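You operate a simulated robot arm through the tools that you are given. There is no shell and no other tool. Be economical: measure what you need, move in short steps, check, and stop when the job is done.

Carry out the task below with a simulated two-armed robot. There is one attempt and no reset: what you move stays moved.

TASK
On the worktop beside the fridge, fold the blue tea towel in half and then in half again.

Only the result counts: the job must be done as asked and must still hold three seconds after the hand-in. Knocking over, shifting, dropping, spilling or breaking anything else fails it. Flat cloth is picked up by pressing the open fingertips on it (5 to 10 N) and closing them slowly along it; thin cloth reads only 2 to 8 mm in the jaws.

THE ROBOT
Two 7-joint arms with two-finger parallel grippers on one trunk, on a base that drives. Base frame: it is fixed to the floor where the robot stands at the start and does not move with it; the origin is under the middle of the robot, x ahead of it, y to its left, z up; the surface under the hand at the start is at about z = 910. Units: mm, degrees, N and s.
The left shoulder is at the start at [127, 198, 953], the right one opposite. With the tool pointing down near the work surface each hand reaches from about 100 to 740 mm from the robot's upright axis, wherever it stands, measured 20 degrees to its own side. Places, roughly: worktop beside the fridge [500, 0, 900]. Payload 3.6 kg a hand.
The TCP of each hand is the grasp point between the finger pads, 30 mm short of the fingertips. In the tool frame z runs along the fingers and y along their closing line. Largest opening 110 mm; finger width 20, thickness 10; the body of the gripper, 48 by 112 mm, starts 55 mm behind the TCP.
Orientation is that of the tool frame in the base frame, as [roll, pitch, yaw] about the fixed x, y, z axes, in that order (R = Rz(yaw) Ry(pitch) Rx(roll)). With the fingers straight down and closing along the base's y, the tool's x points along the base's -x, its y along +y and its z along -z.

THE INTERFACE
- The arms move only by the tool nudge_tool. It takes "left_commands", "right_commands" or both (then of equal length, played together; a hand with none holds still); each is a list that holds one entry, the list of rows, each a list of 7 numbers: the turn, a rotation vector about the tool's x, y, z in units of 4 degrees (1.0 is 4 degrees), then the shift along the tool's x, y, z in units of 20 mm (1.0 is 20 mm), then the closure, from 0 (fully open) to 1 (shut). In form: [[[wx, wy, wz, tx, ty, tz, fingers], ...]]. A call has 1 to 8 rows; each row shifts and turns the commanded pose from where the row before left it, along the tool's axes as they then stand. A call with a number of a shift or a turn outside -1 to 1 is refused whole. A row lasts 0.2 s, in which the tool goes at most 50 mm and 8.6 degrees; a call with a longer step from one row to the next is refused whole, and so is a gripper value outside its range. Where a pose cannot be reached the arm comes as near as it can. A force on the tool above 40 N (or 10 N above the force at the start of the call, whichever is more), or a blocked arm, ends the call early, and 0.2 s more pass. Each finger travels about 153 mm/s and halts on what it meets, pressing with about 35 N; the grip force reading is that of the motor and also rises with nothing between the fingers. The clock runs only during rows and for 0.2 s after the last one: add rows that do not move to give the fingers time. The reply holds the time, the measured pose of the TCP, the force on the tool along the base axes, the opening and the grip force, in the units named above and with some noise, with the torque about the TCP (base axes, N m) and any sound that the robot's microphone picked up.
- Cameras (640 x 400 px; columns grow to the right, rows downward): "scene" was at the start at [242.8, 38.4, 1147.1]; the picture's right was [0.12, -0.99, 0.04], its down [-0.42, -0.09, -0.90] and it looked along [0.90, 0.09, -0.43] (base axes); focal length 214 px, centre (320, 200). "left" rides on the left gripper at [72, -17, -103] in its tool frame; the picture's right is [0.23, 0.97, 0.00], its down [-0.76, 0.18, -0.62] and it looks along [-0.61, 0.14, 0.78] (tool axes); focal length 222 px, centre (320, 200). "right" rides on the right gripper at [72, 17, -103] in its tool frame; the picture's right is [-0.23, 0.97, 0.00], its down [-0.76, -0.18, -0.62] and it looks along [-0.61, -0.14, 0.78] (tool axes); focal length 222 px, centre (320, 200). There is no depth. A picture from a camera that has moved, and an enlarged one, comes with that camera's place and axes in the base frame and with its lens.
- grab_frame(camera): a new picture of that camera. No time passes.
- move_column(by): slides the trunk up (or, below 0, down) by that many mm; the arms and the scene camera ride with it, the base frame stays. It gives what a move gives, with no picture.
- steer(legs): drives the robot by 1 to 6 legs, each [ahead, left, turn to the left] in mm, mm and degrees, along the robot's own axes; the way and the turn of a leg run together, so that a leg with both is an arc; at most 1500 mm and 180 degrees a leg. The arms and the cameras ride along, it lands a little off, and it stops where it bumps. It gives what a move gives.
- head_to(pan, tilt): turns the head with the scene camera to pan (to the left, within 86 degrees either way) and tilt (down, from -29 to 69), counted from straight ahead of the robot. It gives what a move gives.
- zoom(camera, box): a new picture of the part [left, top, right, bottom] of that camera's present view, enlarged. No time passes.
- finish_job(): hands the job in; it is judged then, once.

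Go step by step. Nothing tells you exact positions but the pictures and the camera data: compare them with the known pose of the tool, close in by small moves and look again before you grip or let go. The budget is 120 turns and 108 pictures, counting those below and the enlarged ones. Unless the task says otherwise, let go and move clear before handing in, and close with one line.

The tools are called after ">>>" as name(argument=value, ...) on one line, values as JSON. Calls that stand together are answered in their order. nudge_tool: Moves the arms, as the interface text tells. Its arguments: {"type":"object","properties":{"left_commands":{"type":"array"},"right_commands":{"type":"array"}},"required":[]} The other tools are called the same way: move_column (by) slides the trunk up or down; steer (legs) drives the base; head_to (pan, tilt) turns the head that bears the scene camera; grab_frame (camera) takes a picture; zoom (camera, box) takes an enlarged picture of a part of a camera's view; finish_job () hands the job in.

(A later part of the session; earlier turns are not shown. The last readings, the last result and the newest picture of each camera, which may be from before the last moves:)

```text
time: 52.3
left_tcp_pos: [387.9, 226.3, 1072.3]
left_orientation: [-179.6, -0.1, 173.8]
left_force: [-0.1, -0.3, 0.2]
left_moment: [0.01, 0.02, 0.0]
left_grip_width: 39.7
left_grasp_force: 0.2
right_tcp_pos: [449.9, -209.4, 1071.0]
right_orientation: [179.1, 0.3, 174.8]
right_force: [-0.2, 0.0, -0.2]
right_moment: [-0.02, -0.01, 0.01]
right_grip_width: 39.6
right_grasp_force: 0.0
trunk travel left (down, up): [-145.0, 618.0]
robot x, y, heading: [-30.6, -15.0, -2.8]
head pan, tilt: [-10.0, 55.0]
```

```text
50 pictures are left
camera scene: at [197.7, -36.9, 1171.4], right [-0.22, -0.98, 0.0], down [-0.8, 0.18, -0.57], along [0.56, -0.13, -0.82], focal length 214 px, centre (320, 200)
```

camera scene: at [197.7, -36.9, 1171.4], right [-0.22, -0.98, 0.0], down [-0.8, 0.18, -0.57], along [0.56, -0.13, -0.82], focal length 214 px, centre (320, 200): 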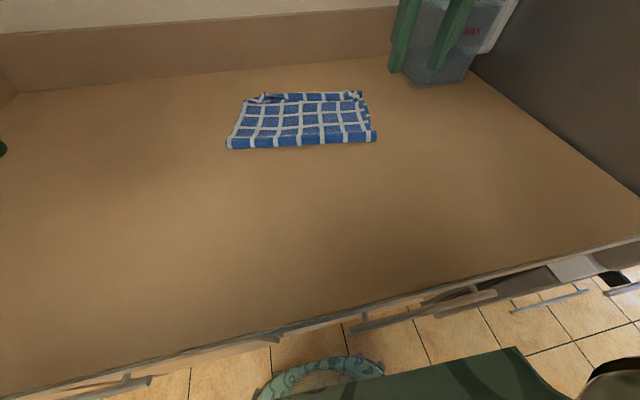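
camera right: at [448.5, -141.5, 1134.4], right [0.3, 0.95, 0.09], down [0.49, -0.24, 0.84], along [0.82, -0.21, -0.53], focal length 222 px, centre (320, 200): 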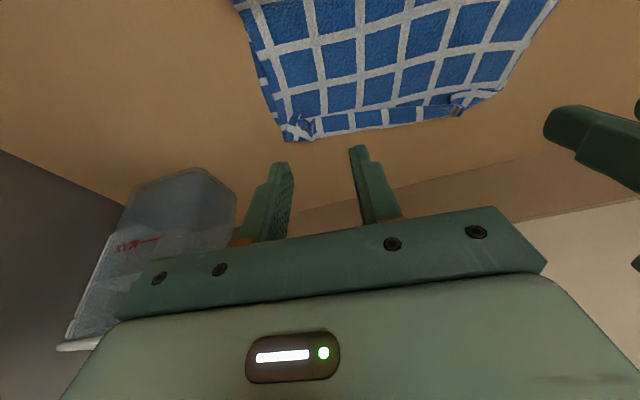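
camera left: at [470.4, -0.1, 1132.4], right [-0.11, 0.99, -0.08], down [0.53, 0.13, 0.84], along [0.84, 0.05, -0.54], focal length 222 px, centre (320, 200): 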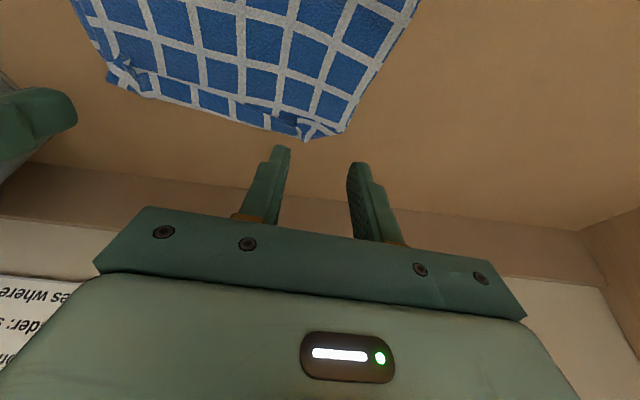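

The trunk is lower and the reach is better; the folded towel's right edge runs from about [474, −203] to [639, −234]. I'll turn the right hand about 84° so that its fingers close along that edge.

>>> nudge_tool(right_commands=[[[0, 0, -1, 0, 0, 0, 0.64], [0, 0, -1, 0, 0, 0, 0.64], [0, 0, -1, 0, 0, 0, 0.64], [0, 0, -1, 0, 0, 0, 0.64], [0, 0, -1, 0, 0, 0, 0.64], [0, 0, -1, 0, 0, 0, 0.64], [0, 0, -1, 0, 0, 0, 0.64], [0, 0, -1, 0, 0, 0, 0.64]]])

>>> nudge_tool(right_commands=[[[0, 0, -1, 0, 0, 0, 0.64], [0, 0, -1, 0, 0, 0, 0.64], [0, 0, -1, 0, 0, 0, 0.64], [0, 0, -1, 0, 0, 0, 0.64], [0, 0, -1, 0, 0, 0, 0.64], [0, 0, -1, 0, 0, 0, 0.64], [0, 0, -1, 0, 0, 0, 0.64], [0, 0, -1, 0, 0, 0, 0.64]]])

>>> nudge_tool(right_commands=[[[0, 0, -1, 0, 0, 0, 0.64], [0, 0, -1, 0, 0, 0, 0.64], [0, 0, -1, 0, 0, 0, 0.64], [0, 0, -1, 0, 0, 0, 0.64], [0, 0, -1, 0, 0, 0, 0.64], [0, 0, 0, 0, 0, 0, 0.64]]])

>>> head_to(pan=-5, tilt=38)

>>> grab_frame(camera="scene")

>>> grab_frame(camera="right")

```text
time: 54.1
left_tcp_pos: [390.6, 225.6, 1071.4]
left_orientation: [-179.5, -0.2, 173.8]
left_force: [1.0, -0.1, 0.2]
left_moment: [-0.01, -0.01, 0.03]
left_grip_width: 39.6
left_grasp_force: 0.0
right_tcp_pos: [445.0, -217.4, 1069.5]
right_orientation: [178.6, 1.0, -170.4]
right_force: [0.0, 0.8, 0.4]
right_moment: [0.04, 0.01, -0.01]
right_grip_width: 39.8
right_grasp_force: 0.1
right hand out of reach, approached as far as the arm can: row 4, 5, 6, 7, 8
trunk travel left (down, up): [-145.0, 618.0]
robot x, y, heading: [-31.0, -9.4, -2.5]
head pan, tilt: [-10.0, 55.0]
```

```text
time: 55.9
left_tcp_pos: [390.3, 226.3, 1069.3]
left_orientation: [-179.6, -0.2, 173.8]
left_force: [-0.4, -0.3, 0.0]
left_moment: [0.01, 0.0, 0.02]
left_grip_width: 39.5
left_grasp_force: 0.1
right_tcp_pos: [446.1, -216.6, 1069.0]
right_orientation: [178.5, 1.1, -170.5]
right_force: [0.1, 0.2, 0.2]
right_moment: [-0.01, -0.02, 0.0]
right_grip_width: 39.7
right_grasp_force: 0.0
right hand out of reach, approached as far as the arm can: row 1, 2, 3, 4, 5, 6, 7, 8
trunk travel left (down, up): [-145.0, 618.0]
robot x, y, heading: [-29.9, -9.3, -2.6]
head pan, tilt: [-10.0, 55.0]
```

```text
time: 57.3
left_tcp_pos: [390.2, 226.4, 1070.3]
left_orientation: [-179.6, -0.1, 173.8]
left_force: [0.9, -0.8, 0.3]
left_moment: [-0.02, 0.01, -0.02]
left_grip_width: 39.6
left_grasp_force: 0.0
right_tcp_pos: [444.7, -217.3, 1068.7]
right_orientation: [178.5, 1.1, -170.6]
right_force: [-1.3, 0.2, 0.3]
right_moment: [-0.01, 0.02, -0.01]
right_grip_width: 39.7
right_grasp_force: 0.1
right hand out of reach, approached as far as the arm can: row 1, 2, 3, 4, 5
trunk travel left (down, up): [-145.0, 618.0]
robot x, y, heading: [-31.8, -12.0, -2.8]
head pan, tilt: [-10.0, 55.0]
```

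```text
time: 58.1
left_tcp_pos: [390.4, 226.2, 1071.0]
left_orientation: [-179.6, -0.1, 173.8]
left_force: [-0.6, -0.2, -0.6]
left_moment: [0.0, 0.01, 0.0]
left_grip_width: 39.8
left_grasp_force: 0.1
right_tcp_pos: [445.9, -217.2, 1067.3]
right_orientation: [178.7, 1.0, -170.5]
right_force: [0.0, 0.2, -0.6]
right_moment: [0.02, 0.02, 0.0]
right_grip_width: 39.8
right_grasp_force: 0.1
trunk travel left (down, up): [-145.0, 618.0]
robot x, y, heading: [-34.2, -15.7, -2.6]
head pan, tilt: [-5.0, 38.0]
```

```text
49 pictures are left
camera scene: at [213.6, -32.7, 1194.7], right [-0.13, -0.99, 0.0], down [-0.61, 0.08, -0.79], along [0.78, -0.11, -0.62], focal length 214 px, centre (320, 200)
```

scene: 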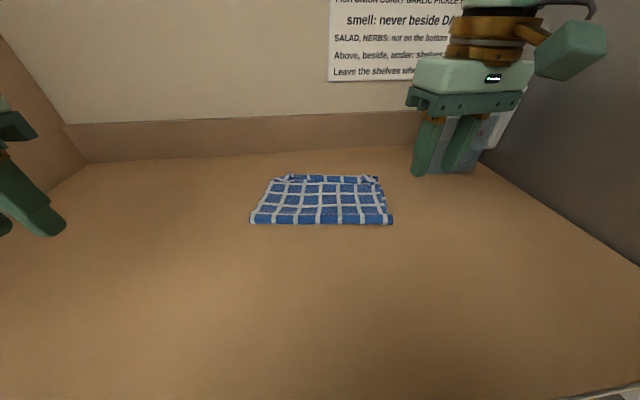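

```text
48 pictures are left
camera right: at [369.9, -215.0, 1171.7], right [0.06, 1.0, 0.03], down [0.77, -0.07, 0.63], along [0.63, -0.02, -0.77], focal length 222 px, centre (320, 200)
```

right: 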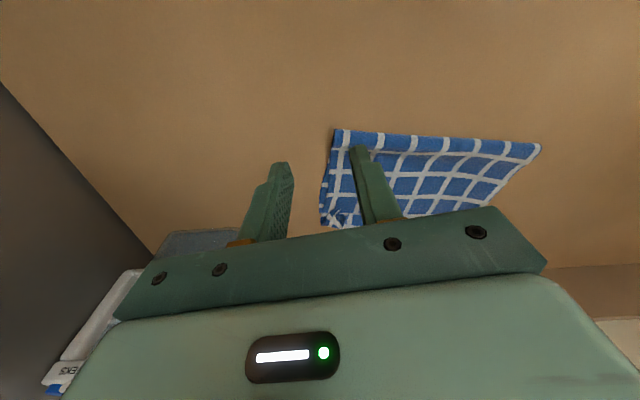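

The wrist stops turning in that direction, so I'll turn it the other way.

>>> nudge_tool(right_commands=[[[0, 0, 1, 0, 0, 0, 0.64], [0, 0, 1, 0, 0, 0, 0.64], [0, 0, 1, 0, 0, 0, 0.64], [0, 0, 1, 0, 0, 0, 0.64], [0, 0, 1, 0, 0, 0, 0.64], [0, 0, 1, 0, 0, 0, 0.64], [0, 0, 1, 0, 0, 0, 0.64], [0, 0, 1, 0, 0, 0, 0.64]]])

>>> nudge_tool(right_commands=[[[0, 0, 1, 0, 0, 0, 0.64], [0, 0, 1, 0, 0, 0, 0.64], [0, 0, 1, 0, 0, 0, 0.64], [0, 0, 1, 0, 0, 0, 0.64], [0, 0, 1, 0, 0, 0, 0.64], [0, 0, 1, 0, 0, 0, 0.64], [0, 0, 1, 0, 0, 0, 0.64], [0, 0, 1, 0, 0, 0, 0.64]]])

>>> nudge_tool(right_commands=[[[0, 0, 1, 0, 0, 0, 0.64], [0, 0, 1, 0, 0, 0, 0.64], [0, 0, 1, 0, 0, 0, 0.64], [0, 0, 1, 0, 0, 0, 0.64], [0, 0, 1, 0, 0, 0, 0.64], [0, 0, 1, 0, 0, 0, 0.64], [0, 0, 1, 0, 0, 0, 0.64], [0, 0, 1, 0, 0, 0, 0.64]]])

```text
time: 59.9
left_tcp_pos: [390.9, 226.5, 1070.0]
left_orientation: [-179.6, -0.1, 173.8]
left_force: [0.4, 0.4, -0.4]
left_moment: [0.0, 0.01, -0.03]
left_grip_width: 39.7
left_grasp_force: 0.0
right_tcp_pos: [444.2, -217.2, 1069.1]
right_orientation: [178.2, 0.2, 157.4]
right_force: [-0.5, -0.4, -0.3]
right_moment: [0.0, 0.0, 0.01]
right_grip_width: 40.0
right_grasp_force: 0.1
trunk travel left (down, up): [-145.0, 618.0]
robot x, y, heading: [-31.1, -14.5, -2.9]
head pan, tilt: [-5.0, 38.0]
```

```text
time: 61.7
left_tcp_pos: [391.4, 226.7, 1071.0]
left_orientation: [-179.6, -0.1, 173.8]
left_force: [0.2, 1.0, 0.1]
left_moment: [0.04, -0.04, -0.02]
left_grip_width: 39.7
left_grasp_force: 0.0
right_tcp_pos: [446.3, -216.5, 1067.5]
right_orientation: [178.3, -0.8, 125.5]
right_force: [0.4, -0.5, 0.2]
right_moment: [0.01, -0.01, -0.02]
right_grip_width: 39.4
right_grasp_force: 0.1
trunk travel left (down, up): [-145.0, 618.0]
robot x, y, heading: [-32.7, -10.0, -2.9]
head pan, tilt: [-5.0, 38.0]
```

```text
time: 63.5
left_tcp_pos: [390.7, 226.8, 1070.2]
left_orientation: [-179.6, -0.1, 173.8]
left_force: [-0.1, -0.8, -0.5]
left_moment: [0.03, 0.01, 0.0]
left_grip_width: 39.5
left_grasp_force: 0.1
right_tcp_pos: [446.3, -217.3, 1069.7]
right_orientation: [179.1, -1.6, 93.5]
right_force: [-0.5, 0.4, 0.5]
right_moment: [-0.03, -0.01, -0.01]
right_grip_width: 39.6
right_grasp_force: 0.1
trunk travel left (down, up): [-145.0, 618.0]
robot x, y, heading: [-27.9, -13.2, -2.7]
head pan, tilt: [-5.0, 38.0]
```

That direction works. I'll finish the turn and move over the middle of the right edge.

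>>> nudge_tool(right_commands=[[[0, 0, 0.9, 0, 0, 0, 0.64], [0, 0, 0.9, 0, 0, 0, 0.64], [0, 0, 0.9, 0, 0, 0, 0.64], [0, 0, 0.9, 0, 0, 0, 0.64]]])

>>> nudge_tool(right_commands=[[[0, 0, 0, 0.2, 0.66, 0.5, 0.64], [0, 0, 0, 0.2, 0.66, 0.5, 0.64], [0, 0, 0, 0.2, 0.66, 0.5, 0.64], [0, 0, 0, 0.2, 0.66, 0.5, 0.64], [0, 0, 0, 0.2, 0.66, 0.5, 0.64], [0, 0, 0, 0.2, 0.66, 0.5, 0.64], [0, 0, 0, 0.2, 0.66, 0.5, 0.64], [0, 0, 0, 0.2, 0.66, 0.5, 0.64]]])

>>> grab_frame(camera="right")

>>> zoom(camera="scene", box=[220, 120, 460, 270])

```text
time: 64.5
left_tcp_pos: [390.3, 227.2, 1069.8]
left_orientation: [-179.6, -0.1, 173.8]
left_force: [0.2, 0.3, -0.5]
left_moment: [-0.01, -0.04, -0.02]
left_grip_width: 39.7
left_grasp_force: 0.0
right_tcp_pos: [445.6, -217.5, 1069.2]
right_orientation: [179.6, -1.6, 79.0]
right_force: [0.7, 1.0, 0.2]
right_moment: [-0.01, 0.01, -0.02]
right_grip_width: 39.5
right_grasp_force: 0.0
trunk travel left (down, up): [-145.0, 618.0]
robot x, y, heading: [-29.5, -10.7, -3.0]
head pan, tilt: [-5.0, 38.0]
```

```text
time: 66.3
left_tcp_pos: [389.9, 227.1, 1069.3]
left_orientation: [-179.7, -0.1, 173.8]
left_force: [0.9, -0.3, -0.2]
left_moment: [0.0, -0.02, 0.0]
left_grip_width: 39.5
left_grasp_force: 0.1
right_tcp_pos: [556.9, -204.3, 990.6]
right_orientation: [179.6, -1.6, 79.1]
right_force: [-0.2, 0.4, 0.9]
right_moment: [0.03, -0.03, -0.03]
right_grip_width: 39.4
right_grasp_force: 0.1
trunk travel left (down, up): [-145.0, 618.0]
robot x, y, heading: [-27.1, -6.5, -2.8]
head pan, tilt: [-5.0, 38.0]
```

```text
47 pictures are left
camera right: at [586.0, -137.9, 1096.6], right [0.91, -0.41, 0.0], down [-0.33, -0.73, 0.6], along [-0.24, -0.55, -0.8], focal length 222 px, centre (320, 200)
```

right: 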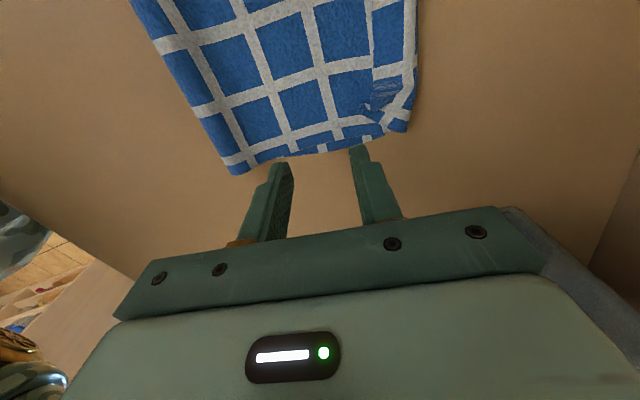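

```text
2.67 times, centred on (340, 195) of scene
camera zoom: at [214.0, -32.6, 1194.7], right [-0.13, -0.99, 0.0], down [-0.61, 0.08, -0.79], along [0.78, -0.11, -0.62], focal length 572 px, centre (267, 213)
```

zoom: 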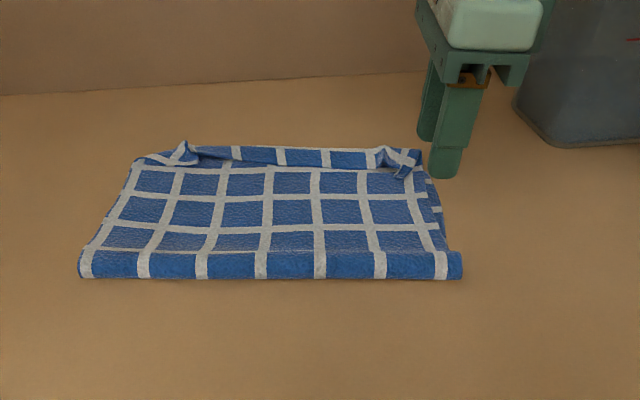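

The wrist view puts the right edge from about [472, −201] to [625, −225]. I'll centre the hand at about [548, −199] and go down.

>>> nudge_tool(right_commands=[[[0, 0, 0, 0.13, -0.25, 0.6, 0.64], [0, 0, 0, 0.12, -0.25, 0.6, 0.64], [0, 0, 0, 0, 0, 0.6, 0.64], [0, 0, 0, 0, 0, 0.3, 0.64], [0, 0, 0, 0, 0, 0, 0.64]]])

>>> grab_frame(camera="right")

```text
time: 67.5
left_tcp_pos: [390.7, 227.0, 1071.0]
left_orientation: [-179.5, -0.1, 173.8]
left_force: [-0.4, -0.5, 1.0]
left_moment: [0.01, 0.0, 0.0]
left_grip_width: 39.7
left_grasp_force: 0.0
right_tcp_pos: [548.8, -196.1, 948.8]
right_orientation: [179.4, -1.7, 79.2]
right_force: [0.3, -0.1, 0.9]
right_moment: [0.01, 0.01, 0.02]
right_grip_width: 39.4
right_grasp_force: 0.1
trunk travel left (down, up): [-145.0, 618.0]
robot x, y, heading: [-30.8, -12.8, -2.8]
head pan, tilt: [-5.0, 38.0]
```

```text
45 pictures are left
camera right: at [577.3, -130.3, 1054.6], right [0.91, -0.41, 0.0], down [-0.33, -0.73, 0.6], along [-0.24, -0.55, -0.8], focal length 222 px, centre (320, 200)
```

right: 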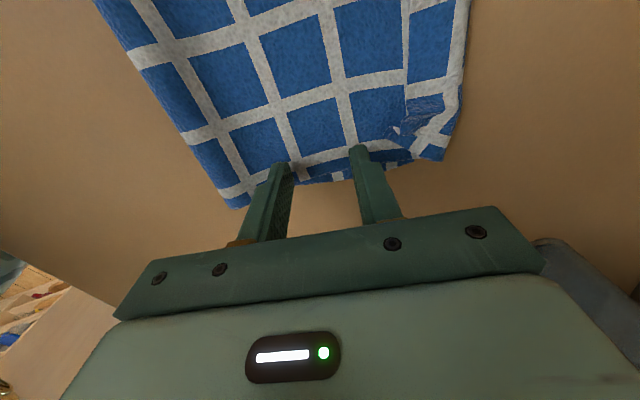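

>>> zoom(camera="right", box=[220, 90, 460, 240])

```text
2.67 times, centred on (340, 165) of right
camera zoom: at [577.3, -130.3, 1054.6], right [0.91, -0.41, 0.0], down [-0.33, -0.73, 0.6], along [-0.24, -0.55, -0.8], focal length 592 px, centre (267, 293)
```

zoom: 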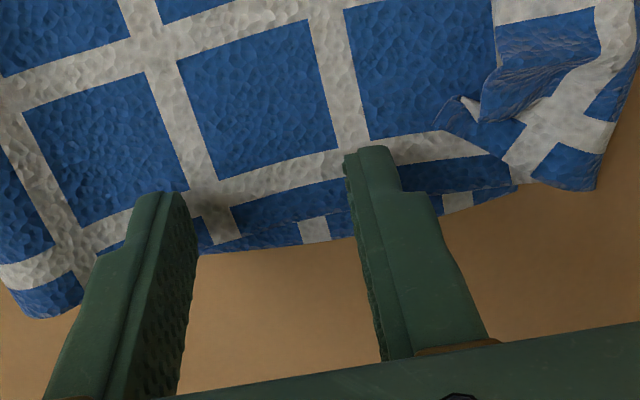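

Both layers are under the fingers, but I want a little more of the top layer. I'll shift 6 mm inward and press down.

>>> nudge_tool(right_commands=[[[0, 0, 0, 0.3, 0, 0, 0.64], [0, 0, 0, 0, 0, 0.2, 0.64], [0, 0, 0, 0, 0, 0.1, 0.64], [0, 0, 0, 0, 0, 0, 0.64]]])

```text
time: 68.5
left_tcp_pos: [390.2, 225.6, 1070.4]
left_orientation: [-179.6, -0.1, 173.7]
left_force: [-0.1, 0.0, -0.2]
left_moment: [0.01, 0.02, 0.0]
left_grip_width: 39.6
left_grasp_force: 0.0
right_tcp_pos: [548.7, -187.2, 942.5]
right_orientation: [179.4, -1.7, 79.1]
right_force: [0.6, 0.6, 1.5]
right_moment: [-0.02, 0.01, 0.03]
right_grip_width: 39.4
right_grasp_force: 0.2
trunk travel left (down, up): [-145.0, 618.0]
robot x, y, heading: [-28.9, -8.9, -2.7]
head pan, tilt: [-5.0, 38.0]
```

Contact is light so far. I'll press a little more.

>>> nudge_tool(right_commands=[[[0, 0, 0, 0, 0, 0.07, 0.64], [0, 0, 0, 0, 0, 0, 0.64]]])

```text
time: 69.1
left_tcp_pos: [390.6, 226.4, 1071.1]
left_orientation: [-179.6, -0.2, 173.8]
left_force: [-0.3, -0.2, -0.2]
left_moment: [0.04, -0.03, -0.01]
left_grip_width: 39.6
left_grasp_force: 0.2
right_tcp_pos: [549.7, -189.4, 942.7]
right_orientation: [179.4, -1.7, 79.1]
right_force: [1.6, 0.2, 7.7]
right_moment: [-0.02, 0.15, -0.02]
right_grip_width: 39.0
right_grasp_force: 0.2
trunk travel left (down, up): [-145.0, 618.0]
robot x, y, heading: [-28.4, -12.3, -2.6]
head pan, tilt: [-5.0, 38.0]
```

The force is 7.7 N. I'll add a slight extra press and close slowly.

>>> nudge_tool(right_commands=[[[0, 0, 0, 0, 0, 0.02, 0.66], [0, 0, 0, 0, 0, 0, 0.69], [0, 0, 0, 0, 0, 0, 0.72], [0, 0, 0, 0, 0, 0, 0.75], [0, 0, 0, 0, 0, 0, 0.78], [0, 0, 0, 0, 0, 0, 0.81], [0, 0, 0, 0, 0, 0, 0.84]]])

>>> nudge_tool(right_commands=[[[0, 0, 0, 0, 0, 0, 0.87], [0, 0, 0, 0, 0, 0, 0.9], [0, 0, 0, 0, 0, 0, 0.93], [0, 0, 0, 0, 0, 0, 0.96], [0, 0, 0, 0, 0, 0, 1], [0, 0, 0, 0, 0, 0, 1]]])

>>> zoom(camera="right", box=[160, 0, 480, 240])

```text
time: 70.7
left_tcp_pos: [389.6, 228.5, 1071.1]
left_orientation: [-179.7, 0.0, 173.8]
left_force: [-0.1, -0.6, -0.5]
left_moment: [-0.04, -0.01, -0.02]
left_grip_width: 39.6
left_grasp_force: 0.1
right_tcp_pos: [548.7, -188.8, 943.0]
right_orientation: [179.3, -1.6, 79.1]
right_force: [1.9, -0.5, 18.5]
right_moment: [-0.11, 0.12, 0.02]
right_grip_width: 16.3
right_grasp_force: 0.1
trunk travel left (down, up): [-145.0, 618.0]
robot x, y, heading: [-31.1, -11.0, -2.7]
head pan, tilt: [-5.0, 38.0]
```

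```text
time: 72.1
left_tcp_pos: [389.2, 227.1, 1071.1]
left_orientation: [-179.6, -0.1, 173.8]
left_force: [-1.1, 0.0, -0.8]
left_moment: [0.0, 0.0, -0.01]
left_grip_width: 39.6
left_grasp_force: 0.1
right_tcp_pos: [548.4, -189.3, 941.8]
right_orientation: [179.5, -1.7, 79.1]
right_force: [-2.0, 0.6, 17.3]
right_moment: [-0.14, 0.1, -0.04]
right_grip_width: 3.3
right_grasp_force: 35.2
trunk travel left (down, up): [-145.0, 618.0]
robot x, y, heading: [-30.8, -11.8, -2.5]
head pan, tilt: [-5.0, 38.0]
```

```text
1.67 times, centred on (320, 120) of right
camera zoom: at [576.7, -123.3, 1048.1], right [0.91, -0.41, 0.0], down [-0.33, -0.73, 0.6], along [-0.24, -0.55, -0.8], focal length 370 px, centre (320, 333)
```

zoom: 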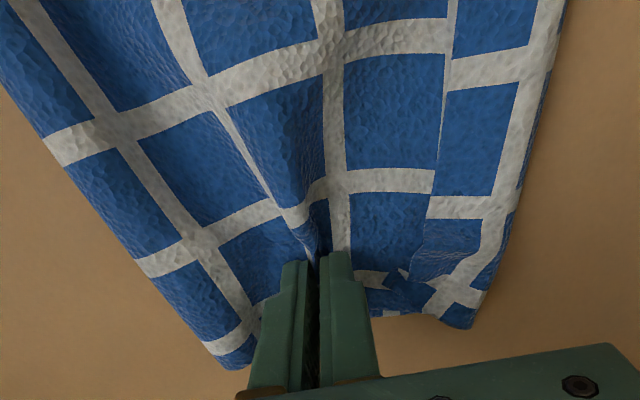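

The grip reads 3.3 mm, against about 2 mm for a single layer, which suggests both layers. I'll lift 40 mm and look.

>>> nudge_tool(right_commands=[[[0, 0, 0, 0.1, 0, -0.5, 1], [0, 0, 0, 0.2, 0, -0.5, 1], [0, 0, 0, 0.2, 0, -0.5, 1], [0, 0, 0, 0.2, 0, -0.5, 1], [0, 0, 0, 0, 0, 0, 1]]])

>>> zoom(camera="scene", box=[220, 120, 460, 270])

>>> zoom(camera="right", box=[160, 0, 480, 240])

```text
time: 73.3
left_tcp_pos: [390.6, 226.4, 1070.3]
left_orientation: [-179.7, -0.1, 173.9]
left_force: [-0.4, 0.7, -0.1]
left_moment: [0.01, -0.01, -0.03]
left_grip_width: 39.6
left_grasp_force: 0.1
right_tcp_pos: [551.2, -175.2, 982.2]
right_orientation: [179.6, -1.6, 79.1]
right_force: [-0.4, -0.1, -0.1]
right_moment: [0.01, 0.03, -0.04]
right_grip_width: 3.2
right_grasp_force: 35.1
trunk travel left (down, up): [-145.0, 618.0]
robot x, y, heading: [-33.9, -11.9, -2.7]
head pan, tilt: [-5.0, 38.0]
```

```text
2.67 times, centred on (340, 195) of scene
camera zoom: at [213.8, -32.8, 1194.7], right [-0.13, -0.99, 0.0], down [-0.61, 0.08, -0.79], along [0.78, -0.11, -0.62], focal length 572 px, centre (267, 213)
```

zoom: 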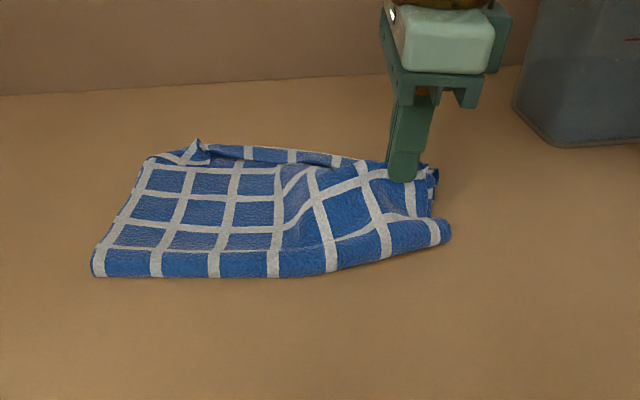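

```text
1.67 times, centred on (320, 120) of right
camera zoom: at [580.1, -110.5, 1087.3], right [0.91, -0.41, 0.0], down [-0.33, -0.73, 0.6], along [-0.24, -0.55, -0.8], focal length 370 px, centre (320, 333)
```

zoom: 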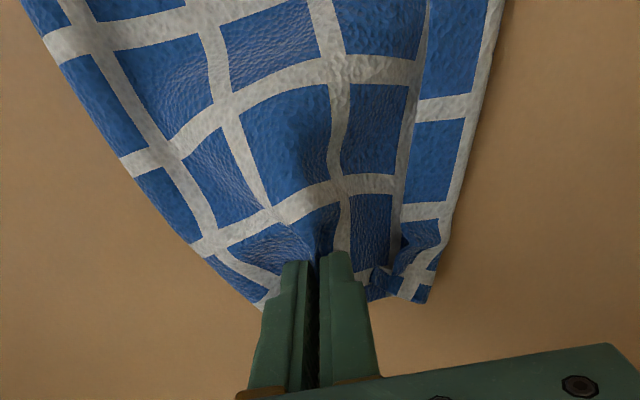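

Both layers are up and nothing is left lying flat. I'll carry the edge leftwards in a low arc.

>>> nudge_tool(right_commands=[[[0, 0, 0.1, 0.75, -0.02, -0.6, 1], [0, 0, 0.1, 0.75, -0.02, -0.6, 1], [0, 0, 0.1, 0.75, -0.02, -0.4, 1], [0, 0, 0.1, 0.75, -0.02, -0.35, 1], [0, 0, 0.1, 0.75, -0.02, -0.1, 1], [0, 0, 0.1, 0.75, -0.02, 0, 1], [0, 0, 0, 0.75, -0.02, 0.2, 1], [0, 0, 0, 0, 0, 0, 1]]])

>>> zoom(camera="scene", box=[220, 120, 460, 270])

>>> grab_frame(camera="right")

```text
time: 75.1
left_tcp_pos: [390.9, 226.9, 1070.3]
left_orientation: [-179.7, -0.1, 173.8]
left_force: [0.1, 1.4, 0.8]
left_moment: [-0.01, 0.07, 0.01]
left_grip_width: 39.8
left_grasp_force: 0.0
right_tcp_pos: [569.5, -74.3, 1021.0]
right_orientation: [179.5, -1.9, 76.7]
right_force: [-0.1, -0.3, -1.4]
right_moment: [0.01, -0.01, -0.01]
right_grip_width: 3.0
right_grasp_force: 35.1
trunk travel left (down, up): [-145.0, 618.0]
robot x, y, heading: [-29.0, -11.1, -2.8]
head pan, tilt: [-5.0, 38.0]
```

```text
2.67 times, centred on (340, 195) of scene
camera zoom: at [213.6, -32.8, 1194.8], right [-0.13, -0.99, 0.0], down [-0.61, 0.08, -0.79], along [0.78, -0.11, -0.62], focal length 572 px, centre (267, 213)
```

zoom: 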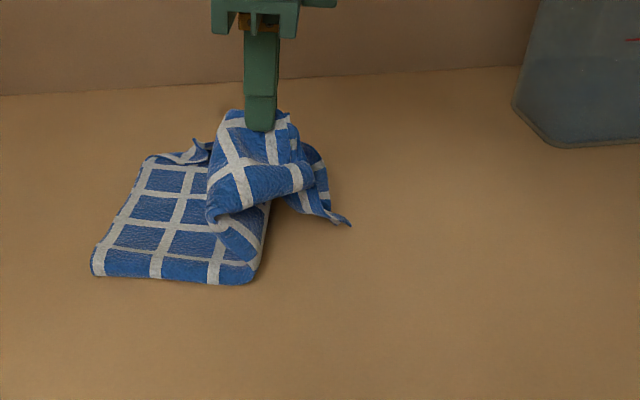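

```text
39 pictures are left
camera right: at [601.6, -10.3, 1127.2], right [0.9, -0.44, 0.0], down [-0.36, -0.72, 0.6], along [-0.27, -0.54, -0.8], focal length 222 px, centre (320, 200)
```

right: 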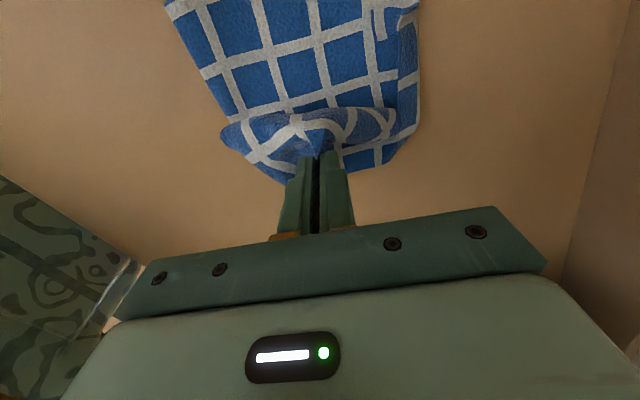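

The corners droop badly when only the middle of the edge is held. I'll lay the edge back down on the right and regrip it with both hands, one at each right-hand corner.

>>> nudge_tool(right_commands=[[[0, 0, 0, -0.75, 0.03, -0.2, 1], [0, 0, 0, -0.75, 0.03, 0, 1], [0, 0, 0, -0.75, 0.03, 0.2, 1], [0, 0, 0, -0.75, 0.03, 0.4, 1], [0, 0, 0, -0.75, 0.03, 0.6, 1], [0, 0, 0, -0.75, 0.03, 0.7, 1], [0, 0, 0, -0.75, 0.03, 0.8, 1], [0, 0, 0, -0.8, 0.03, 0.9, 1]]])

>>> nudge_tool(right_commands=[[[0, 0, 0, -0.3, 0, 0.2, 1], [0, 0, 0, -0.2, 0, 0.08, 1], [0, 0, 0, 0, 0, 0, 1]]])

>>> zoom(camera="scene", box=[220, 120, 460, 270])

>>> grab_frame(camera="right")

```text
time: 76.9
left_tcp_pos: [390.4, 226.4, 1071.3]
left_orientation: [-179.6, -0.2, 173.8]
left_force: [1.0, 0.4, -0.3]
left_moment: [-0.01, -0.03, 0.0]
left_grip_width: 39.4
left_grasp_force: 0.0
right_tcp_pos: [550.1, -190.6, 949.4]
right_orientation: [179.5, -1.7, 76.7]
right_force: [0.1, 0.5, -0.3]
right_moment: [0.01, -0.01, 0.02]
right_grip_width: 3.2
right_grasp_force: 35.2
trunk travel left (down, up): [-145.0, 618.0]
robot x, y, heading: [-34.2, -11.7, -2.5]
head pan, tilt: [-5.0, 38.0]
```

```text
time: 77.7
left_tcp_pos: [391.3, 226.9, 1071.2]
left_orientation: [-179.6, -0.2, 173.7]
left_force: [0.0, -0.8, 0.4]
left_moment: [-0.02, -0.02, 0.01]
left_grip_width: 39.4
left_grasp_force: 0.1
right_tcp_pos: [546.8, -200.5, 944.0]
right_orientation: [179.6, -1.6, 76.7]
right_force: [0.2, 0.9, 0.6]
right_moment: [0.0, 0.01, 0.03]
right_grip_width: 3.2
right_grasp_force: 35.0
trunk travel left (down, up): [-145.0, 618.0]
robot x, y, heading: [-33.3, -12.2, -3.0]
head pan, tilt: [-5.0, 38.0]
```

```text
2.67 times, centred on (340, 195) of scene
camera zoom: at [213.6, -32.6, 1194.8], right [-0.13, -0.99, 0.0], down [-0.61, 0.08, -0.79], along [0.78, -0.11, -0.62], focal length 572 px, centre (267, 213)
```

zoom: 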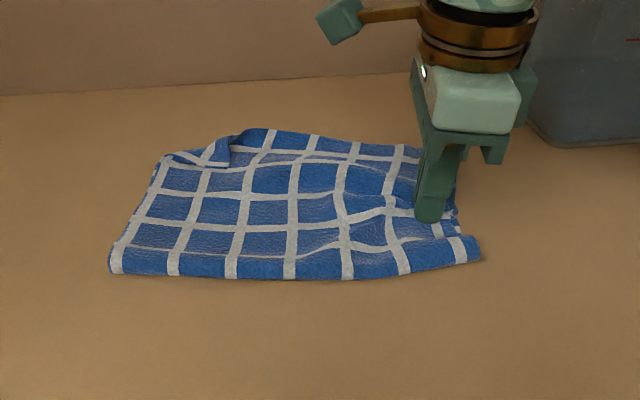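

```text
37 pictures are left
camera right: at [577.8, -136.8, 1050.2], right [0.9, -0.44, 0.0], down [-0.36, -0.72, 0.6], along [-0.27, -0.54, -0.8], focal length 222 px, centre (320, 200)
```

right: 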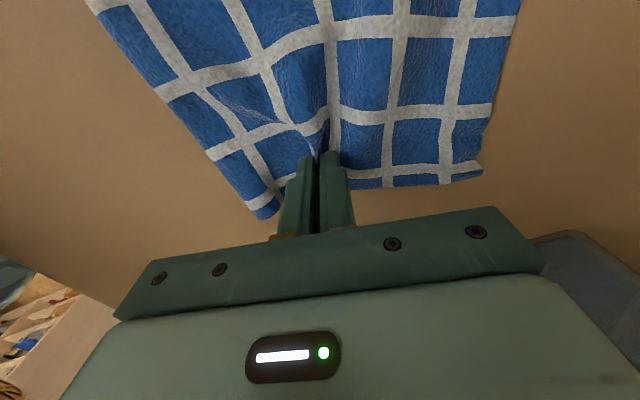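

The edge is back on the right and fairly flat. I'll release it slowly, rise and look.

>>> nudge_tool(right_commands=[[[0, 0, 0, 0, 0, 0, 0.92], [0, 0, 0, 0, 0, 0, 0.84], [0, 0, 0, 0, 0, 0, 0.76], [0, 0, 0, 0, 0, 0, 0.68], [0, 0, 0, 0, 0, -0.5, 0.64], [0, 0, 0, 0, 0, -1, 0.64], [0, 0, 0, 0, 0, -1, 0.64]]])

>>> grab_frame(camera="right")

>>> zoom(camera="scene", box=[220, 120, 460, 270])

```text
time: 79.3
left_tcp_pos: [390.4, 227.0, 1069.6]
left_orientation: [-179.6, -0.2, 173.7]
left_force: [-0.2, -0.1, -0.2]
left_moment: [0.0, -0.01, 0.01]
left_grip_width: 39.8
left_grasp_force: 0.0
right_tcp_pos: [544.4, -202.0, 994.0]
right_orientation: [179.6, -1.7, 76.8]
right_force: [-0.2, -0.2, -0.4]
right_moment: [0.0, -0.02, -0.01]
right_grip_width: 39.6
right_grasp_force: 0.0
trunk travel left (down, up): [-145.0, 618.0]
robot x, y, heading: [-32.8, -9.5, -2.8]
head pan, tilt: [-5.0, 38.0]
```

```text
36 pictures are left
camera right: at [575.9, -137.8, 1099.9], right [0.9, -0.44, 0.0], down [-0.36, -0.72, 0.6], along [-0.27, -0.54, -0.8], focal length 222 px, centre (320, 200)
```

right: 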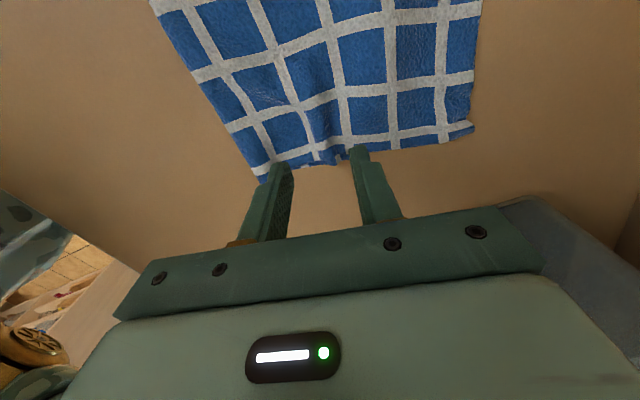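

```text
2.67 times, centred on (340, 195) of scene
camera zoom: at [213.4, -32.6, 1194.9], right [-0.13, -0.99, 0.0], down [-0.61, 0.08, -0.79], along [0.78, -0.11, -0.62], focal length 572 px, centre (267, 213)
```

zoom: 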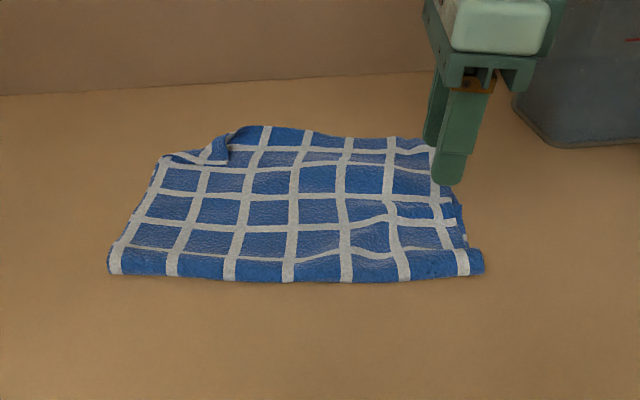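

The towel is flat again with its two-layer edge free. Reach at the far-left corner will be tight, so I'll look down to see how much gap there is between the base and the cabinet before driving forward.

>>> head_to(pan=0, tilt=69)

>>> grab_frame(camera="scene")

```text
time: 80.3
left_tcp_pos: [390.2, 226.4, 1070.9]
left_orientation: [-179.6, -0.1, 173.8]
left_force: [-0.9, 0.3, -0.7]
left_moment: [0.0, 0.0, 0.03]
left_grip_width: 39.8
left_grasp_force: 0.1
right_tcp_pos: [545.1, -201.4, 993.8]
right_orientation: [179.5, -1.7, 76.7]
right_force: [0.0, -0.1, 0.5]
right_moment: [-0.01, -0.01, 0.0]
right_grip_width: 39.8
right_grasp_force: 0.0
trunk travel left (down, up): [-145.0, 618.0]
robot x, y, heading: [-32.0, -10.8, -2.5]
head pan, tilt: [0.0, 68.8]
```

```text
34 pictures are left
camera scene: at [184.0, -23.8, 1155.7], right [-0.05, -1.0, 0.0], down [-0.93, 0.04, -0.36], along [0.36, -0.02, -0.93], focal length 214 px, centre (320, 200)
```

scene: 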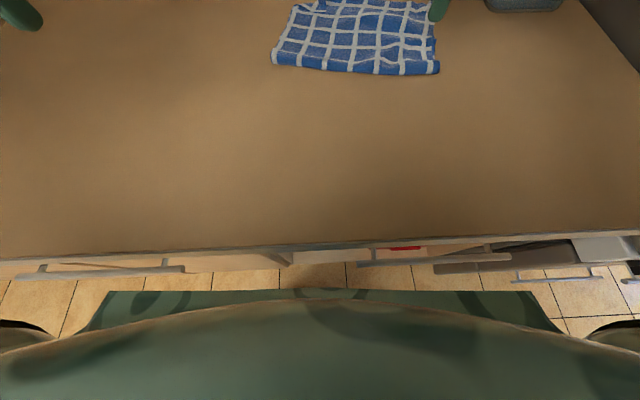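

There is room to drive about 30 mm forward safely. I'll do that and turn each hand diagonal to its corner: the right for the far-right corner and the left for the near-right corner.

>>> steer(legs=[[30, 0, 0]])

>>> nudge_tool(left_commands=[[[0, 0, -0.9, 0, 0, 0, 0.64], [0, 0, -0.9, 0, 0, 0, 0.64], [0, 0, -0.9, 0, 0, 0, 0.64], [0, 0, -0.9, 0, 0, 0, 0.64], [0, 0, -0.9, 0, 0, 0, 0.64], [0, 0, -0.9, 0, 0, 0, 0.64]]], right_commands=[[[0, 0, -1, 0, 0, -1, 0.64], [0, 0, -1, 0, 0, -1, 0.64], [0, 0, -1, 0, 0, 0, 0.64], [0, 0, -1, 0, 0, 0, 0.64], [0, 0, -1, 0, 0, 0, 0.64], [0, 0, -1, 0, 0, 0, 0.64]]])

>>> nudge_tool(left_commands=[[[0, 0, -0.9, 0, 0, 0, 0.64], [0, 0, -0.9, 0, 0, 0, 0.64], [0, 0, -0.9, 0, 0, 0, 0.64], [0, 0, -0.9, 0, 0, 0, 0.64], [0, 0, -0.9, 0, 0, 0, 0.64], [0, 0, -0.9, 0, 0, 0, 0.64]]], right_commands=[[[0, 0, -1, 0, 0, 0, 0.64], [0, 0, -1, 0, 0, 0, 0.64], [0, 0, -1, 0, 0, 0, 0.64], [0, 0, -1, 0, 0, 0, 0.64], [0, 0, -1, 0, 0, 0, 0.64], [0, 0, -1, 0, 0, 0, 0.64]]])

>>> head_to(pan=-5, tilt=42)

>>> grab_frame(camera="scene")

```text
time: 81.2
left_tcp_pos: [404.4, 225.7, 1074.9]
left_orientation: [-179.5, 0.3, 173.8]
left_force: [-0.1, 0.1, 0.9]
left_moment: [-0.01, -0.01, -0.01]
left_grip_width: 39.7
left_grasp_force: 0.0
right_tcp_pos: [557.5, -203.0, 998.2]
right_orientation: [179.1, -1.8, 76.9]
right_force: [0.0, -0.2, 0.6]
right_moment: [0.0, -0.01, 0.0]
right_grip_width: 39.5
right_grasp_force: 0.0
trunk travel left (down, up): [-145.0, 618.0]
robot x, y, heading: [-12.2, -13.0, -2.8]
head pan, tilt: [0.0, 68.8]
stopped in leg 1: the robot was blocked; the commanded pose is now the measured one
```

```text
time: 82.6
left_tcp_pos: [403.2, 225.9, 1074.1]
left_orientation: [-179.4, 0.3, -164.5]
left_force: [-0.6, -0.5, 0.0]
left_moment: [-0.01, 0.0, 0.01]
left_grip_width: 39.7
left_grasp_force: 0.0
right_tcp_pos: [556.9, -203.8, 1041.3]
right_orientation: [178.4, -1.4, 100.9]
right_force: [0.8, 0.1, -0.3]
right_moment: [-0.04, -0.03, 0.03]
right_grip_width: 39.8
right_grasp_force: 0.0
trunk travel left (down, up): [-145.0, 618.0]
robot x, y, heading: [-10.7, -6.8, -2.7]
head pan, tilt: [0.0, 68.8]
```

```text
time: 84.0
left_tcp_pos: [403.2, 226.2, 1074.0]
left_orientation: [-179.4, 0.1, -142.9]
left_force: [0.0, -0.4, 0.3]
left_moment: [-0.01, -0.01, 0.01]
left_grip_width: 39.7
left_grasp_force: 0.0
right_tcp_pos: [557.1, -204.0, 1038.9]
right_orientation: [178.0, -0.6, 124.8]
right_force: [-0.9, 0.3, 0.5]
right_moment: [0.02, -0.02, 0.0]
right_grip_width: 39.7
right_grasp_force: 0.0
trunk travel left (down, up): [-145.0, 618.0]
robot x, y, heading: [-7.3, -7.3, -2.8]
head pan, tilt: [0.0, 68.8]
```

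```text
time: 84.9
left_tcp_pos: [403.1, 226.8, 1074.4]
left_orientation: [-179.5, 0.1, -143.0]
left_force: [-0.4, -0.5, -0.2]
left_moment: [0.02, 0.0, 0.02]
left_grip_width: 39.7
left_grasp_force: 0.1
right_tcp_pos: [557.0, -202.3, 1039.7]
right_orientation: [178.0, -0.5, 124.8]
right_force: [0.3, 0.2, 0.7]
right_moment: [-0.03, -0.03, -0.02]
right_grip_width: 39.4
right_grasp_force: 0.0
trunk travel left (down, up): [-145.0, 618.0]
robot x, y, heading: [-10.2, -6.5, -2.6]
head pan, tilt: [-5.0, 42.0]
```

```text
33 pictures are left
camera scene: at [222.4, -32.9, 1191.1], right [-0.13, -0.99, 0.0], down [-0.66, 0.09, -0.75], along [0.74, -0.1, -0.66], focal length 214 px, centre (320, 200)
```

scene: 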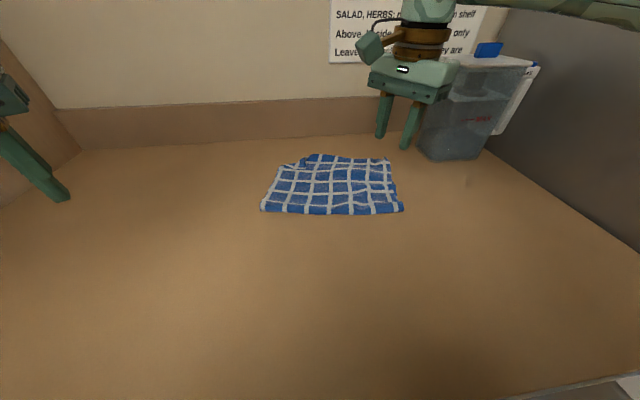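

The base touched lightly and stopped after about 20 mm. I'll back off a few millimetres and zoom in to locate the right-hand corners.

>>> steer(legs=[[-6, 0, 0]])

>>> zoom(camera="scene", box=[240, 130, 432, 250])

>>> zoom(camera="right", box=[120, 0, 520, 250])

```text
time: 85.6
left_tcp_pos: [404.4, 225.2, 1071.4]
left_orientation: [-179.6, -0.3, -143.0]
left_force: [-0.7, -0.8, -0.6]
left_moment: [0.02, -0.03, 0.02]
left_grip_width: 39.5
left_grasp_force: 0.0
right_tcp_pos: [557.5, -204.7, 1035.4]
right_orientation: [178.5, -0.8, 124.9]
right_force: [0.3, -0.6, -0.4]
right_moment: [0.01, 0.0, -0.03]
right_grip_width: 39.7
right_grasp_force: 0.1
trunk travel left (down, up): [-145.0, 618.0]
robot x, y, heading: [-12.1, -15.3, -2.5]
head pan, tilt: [-5.0, 42.0]
```

```text
3.33 times, centred on (336, 190) of scene
camera zoom: at [224.1, -33.1, 1189.4], right [-0.13, -0.99, 0.0], down [-0.66, 0.09, -0.74], along [0.74, -0.1, -0.67], focal length 715 px, centre (267, 233)
```

zoom: 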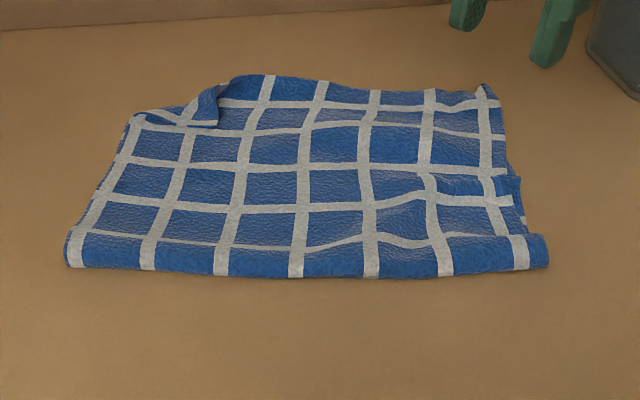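

```text
1.60 times, centred on (320, 125) of right
camera zoom: at [528.3, -137.2, 1140.0], right [0.93, 0.37, 0.03], down [0.28, -0.74, 0.61], along [0.24, -0.56, -0.79], focal length 355 px, centre (320, 320)
```

zoom: 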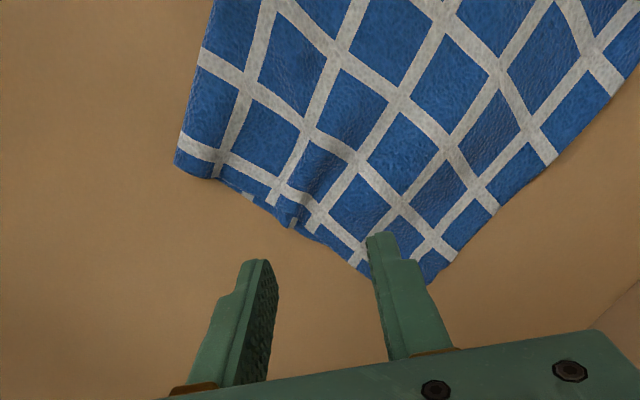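

The near-right corner is at about [477, −218] and the far-right at about [652, −238]. I'll move the right hand out over the far corner and bring the left hand across to the near-right corner at a safe height.

>>> nudge_tool(left_commands=[[[0, 0, 0, 0.46, -1, 0, 0.64], [0, 0, 0, 0.46, -1, 0, 0.64], [0, 0, 0, 0.46, -1, 0, 0.64], [0, 0, 0, 0.46, -1, 0, 0.64], [0, 0, 0, 0.46, -1, 0, 0.64], [0, 0, 0, 0.46, -1, 0, 0.64], [0, 0, 0, 0.46, -1, 0, 0.64], [0, 0, 0, 0.46, -1, 0, 0.64]]], right_commands=[[[0, 0, 0, -0.71, 0.74, 0, 0.64], [0, 0, 0, -0.71, 0.74, 0, 0.64], [0, 0, 0, -0.71, 0.74, 0, 0.64], [0, 0, 0, -0.71, 0.74, 0, 0.64], [0, 0, 0, 0, 0, 0.6, 0.64], [0, 0, 0, 0, 0, 0.6, 0.64], [0, 0, 0, 0, 0, 0.6, 0.64], [0, 0, 0, 0, 0, 0.5, 0.64]]])

>>> nudge_tool(left_commands=[[[0, 0, 0, 0.46, -1, 0, 0.64], [0, 0, 0, 0.46, -1, 0, 0.64], [0, 0, 0, 0.46, -1, 0, 0.64], [0, 0, 0, 0.46, -1, 0, 0.64], [0, 0, 0, 0.46, -1, 0, 0.64], [0, 0, 0, 0.46, -1, 0, 0.64]]])

>>> grab_frame(camera="scene")

>>> grab_frame(camera="right")

```text
time: 87.4
left_tcp_pos: [440.7, 54.4, 1073.2]
left_orientation: [-179.6, -0.2, -143.0]
left_force: [0.1, 0.6, -0.3]
left_moment: [0.0, -0.03, -0.02]
left_grip_width: 39.8
left_grasp_force: 0.1
right_tcp_pos: [639.2, -214.7, 990.9]
right_orientation: [178.4, -0.9, 124.8]
right_force: [-0.1, 0.3, -0.2]
right_moment: [0.03, 0.02, 0.01]
right_grip_width: 39.5
right_grasp_force: 0.1
trunk travel left (down, up): [-145.0, 618.0]
robot x, y, heading: [-14.4, -13.5, -2.9]
head pan, tilt: [-5.0, 42.0]
```

```text
time: 88.8
left_tcp_pos: [468.5, -74.8, 1074.5]
left_orientation: [-179.6, -0.2, -143.0]
left_force: [0.6, 0.6, -0.1]
left_moment: [0.01, -0.01, -0.04]
left_grip_width: 39.6
left_grasp_force: 0.0
right_tcp_pos: [640.4, -214.1, 990.5]
right_orientation: [178.4, -0.7, 124.9]
right_force: [0.5, 0.5, -0.2]
right_moment: [0.02, -0.01, -0.01]
right_grip_width: 39.9
right_grasp_force: 0.1
trunk travel left (down, up): [-145.0, 618.0]
robot x, y, heading: [-16.2, -11.5, -2.6]
head pan, tilt: [-5.0, 42.0]
```

```text
30 pictures are left
camera scene: at [224.1, -32.6, 1189.6], right [-0.13, -0.99, 0.0], down [-0.66, 0.09, -0.74], along [0.74, -0.1, -0.67], focal length 214 px, centre (320, 200)
```

scene: 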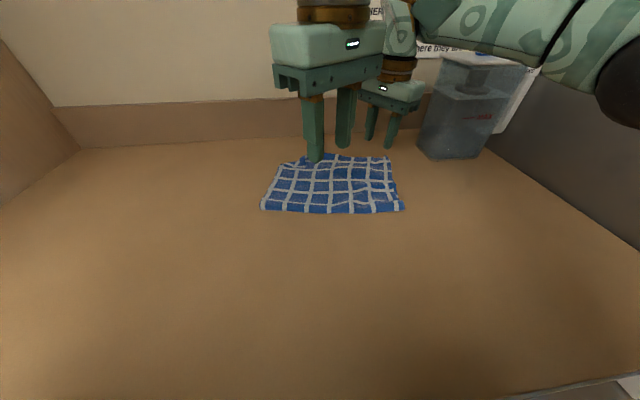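

```text
29 pictures are left
camera right: at [610.6, -147.8, 1095.9], right [0.93, 0.37, 0.03], down [0.28, -0.74, 0.61], along [0.24, -0.56, -0.79], focal length 222 px, centre (320, 200)
```

right: 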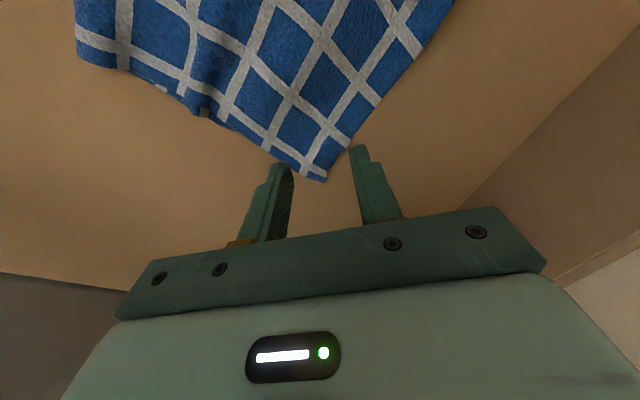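

There's no arm conflict: the right forearm is well out to the right. I'll put both hands over their corners with a narrower opening and come down.

>>> nudge_tool(left_commands=[[[0, 0, 0, 0.39, -1, 0, 0.76], [0, 0, 0, 0.39, -1, 0, 0.76], [0, 0, 0, 0.39, -1, 0, 0.76], [0, 0, 0, 0.39, -1, 0, 0.76], [0, 0, 0, 0.39, -1, 0, 0.76], [0, 0, 0, 0.39, -1, 0, 0.76], [0, 0, 0, 0, 0, 1, 0.76], [0, 0, 0, 0, 0, 1, 0.76]]], right_commands=[[[0, 0, 0, -0.28, -0.16, 0, 0.76], [0, 0, 0, -0.28, -0.17, 0, 0.76], [0, 0, 0, 0, 0, 0, 0.76], [0, 0, 0, 0, 0, 0, 0.76], [0, 0, 0, 0, 0, 0, 0.76], [0, 0, 0, 0, 0, 0, 0.76], [0, 0, 0, 0, 0, 0.6, 0.76], [0, 0, 0, 0, 0, 0.6, 0.76]]])

>>> nudge_tool(left_commands=[[[0, 0, 0, 0, 0, 1, 0.76], [0, 0, 0, 0, 0, 1, 0.76], [0, 0, 0, 0, 0, 0.5, 0.76], [0, 0, 0, 0, 0, 0, 0.76]]], right_commands=[[[0, 0, 0, 0, 0, 0.4, 0.76], [0, 0, 0, 0, 0, 0, 0.76], [0, 0, 0, 0, 0, 0, 0.76], [0, 0, 0, 0, 0, 0, 0.76]]])

>>> grab_frame(camera="left")

>>> grab_frame(camera="right")

```text
time: 90.6
left_tcp_pos: [495.5, -168.9, 1034.0]
left_orientation: [-179.6, -0.2, -143.1]
left_force: [0.6, 0.1, -0.4]
left_moment: [0.0, -0.02, 0.01]
left_grip_width: 26.6
left_grasp_force: 0.1
left hand out of reach, approached as far as the arm can: row 5, 6
right_tcp_pos: [639.7, -227.5, 965.1]
right_orientation: [178.4, -0.7, 124.8]
right_force: [-0.5, 0.8, -0.1]
right_moment: [-0.01, 0.02, 0.01]
right_grip_width: 26.5
right_grasp_force: 0.1
trunk travel left (down, up): [-145.0, 618.0]
robot x, y, heading: [-15.8, -11.4, -2.5]
head pan, tilt: [-5.0, 42.0]
```

```text
time: 91.6
left_tcp_pos: [495.2, -168.1, 984.6]
left_orientation: [-179.6, -0.1, -143.0]
left_force: [-0.2, -0.6, 0.1]
left_moment: [0.0, 0.01, -0.01]
left_grip_width: 26.2
left_grasp_force: 0.1
right_tcp_pos: [641.1, -226.7, 958.0]
right_orientation: [178.5, -0.7, 124.8]
right_force: [-0.3, 0.5, 0.1]
right_moment: [-0.02, 0.02, -0.03]
right_grip_width: 26.5
right_grasp_force: 0.0
trunk travel left (down, up): [-145.0, 618.0]
robot x, y, heading: [-18.2, -12.0, -2.6]
head pan, tilt: [-5.0, 42.0]
```

```text
28 pictures are left
camera left: at [448.0, -224.8, 1087.0], right [-0.77, 0.64, -0.01], down [0.5, 0.61, 0.62], along [0.4, 0.47, -0.79], focal length 222 px, centre (320, 200)
```

left: 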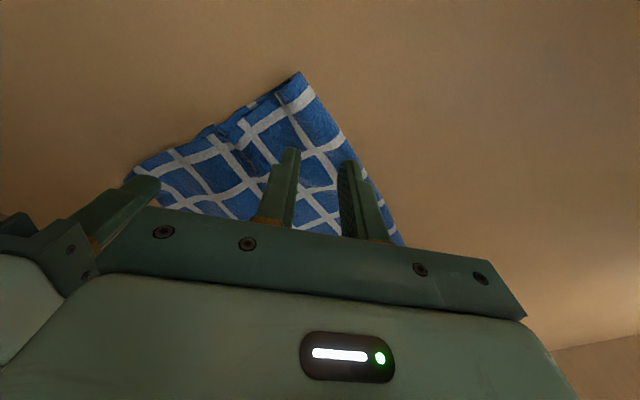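

```text
27 pictures are left
camera right: at [611.3, -160.3, 1063.8], right [0.93, 0.37, 0.03], down [0.28, -0.74, 0.61], along [0.24, -0.56, -0.79], focal length 222 px, centre (320, 200)
```

right: 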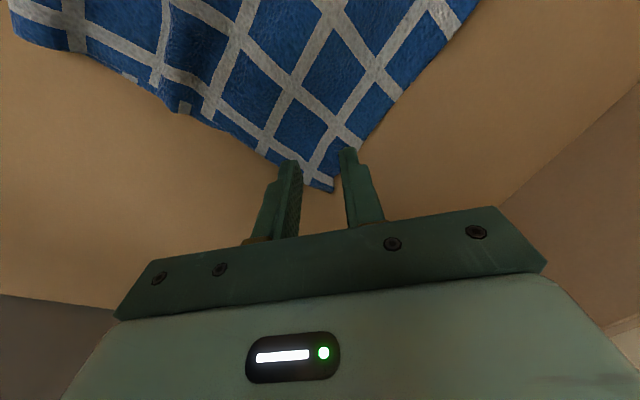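

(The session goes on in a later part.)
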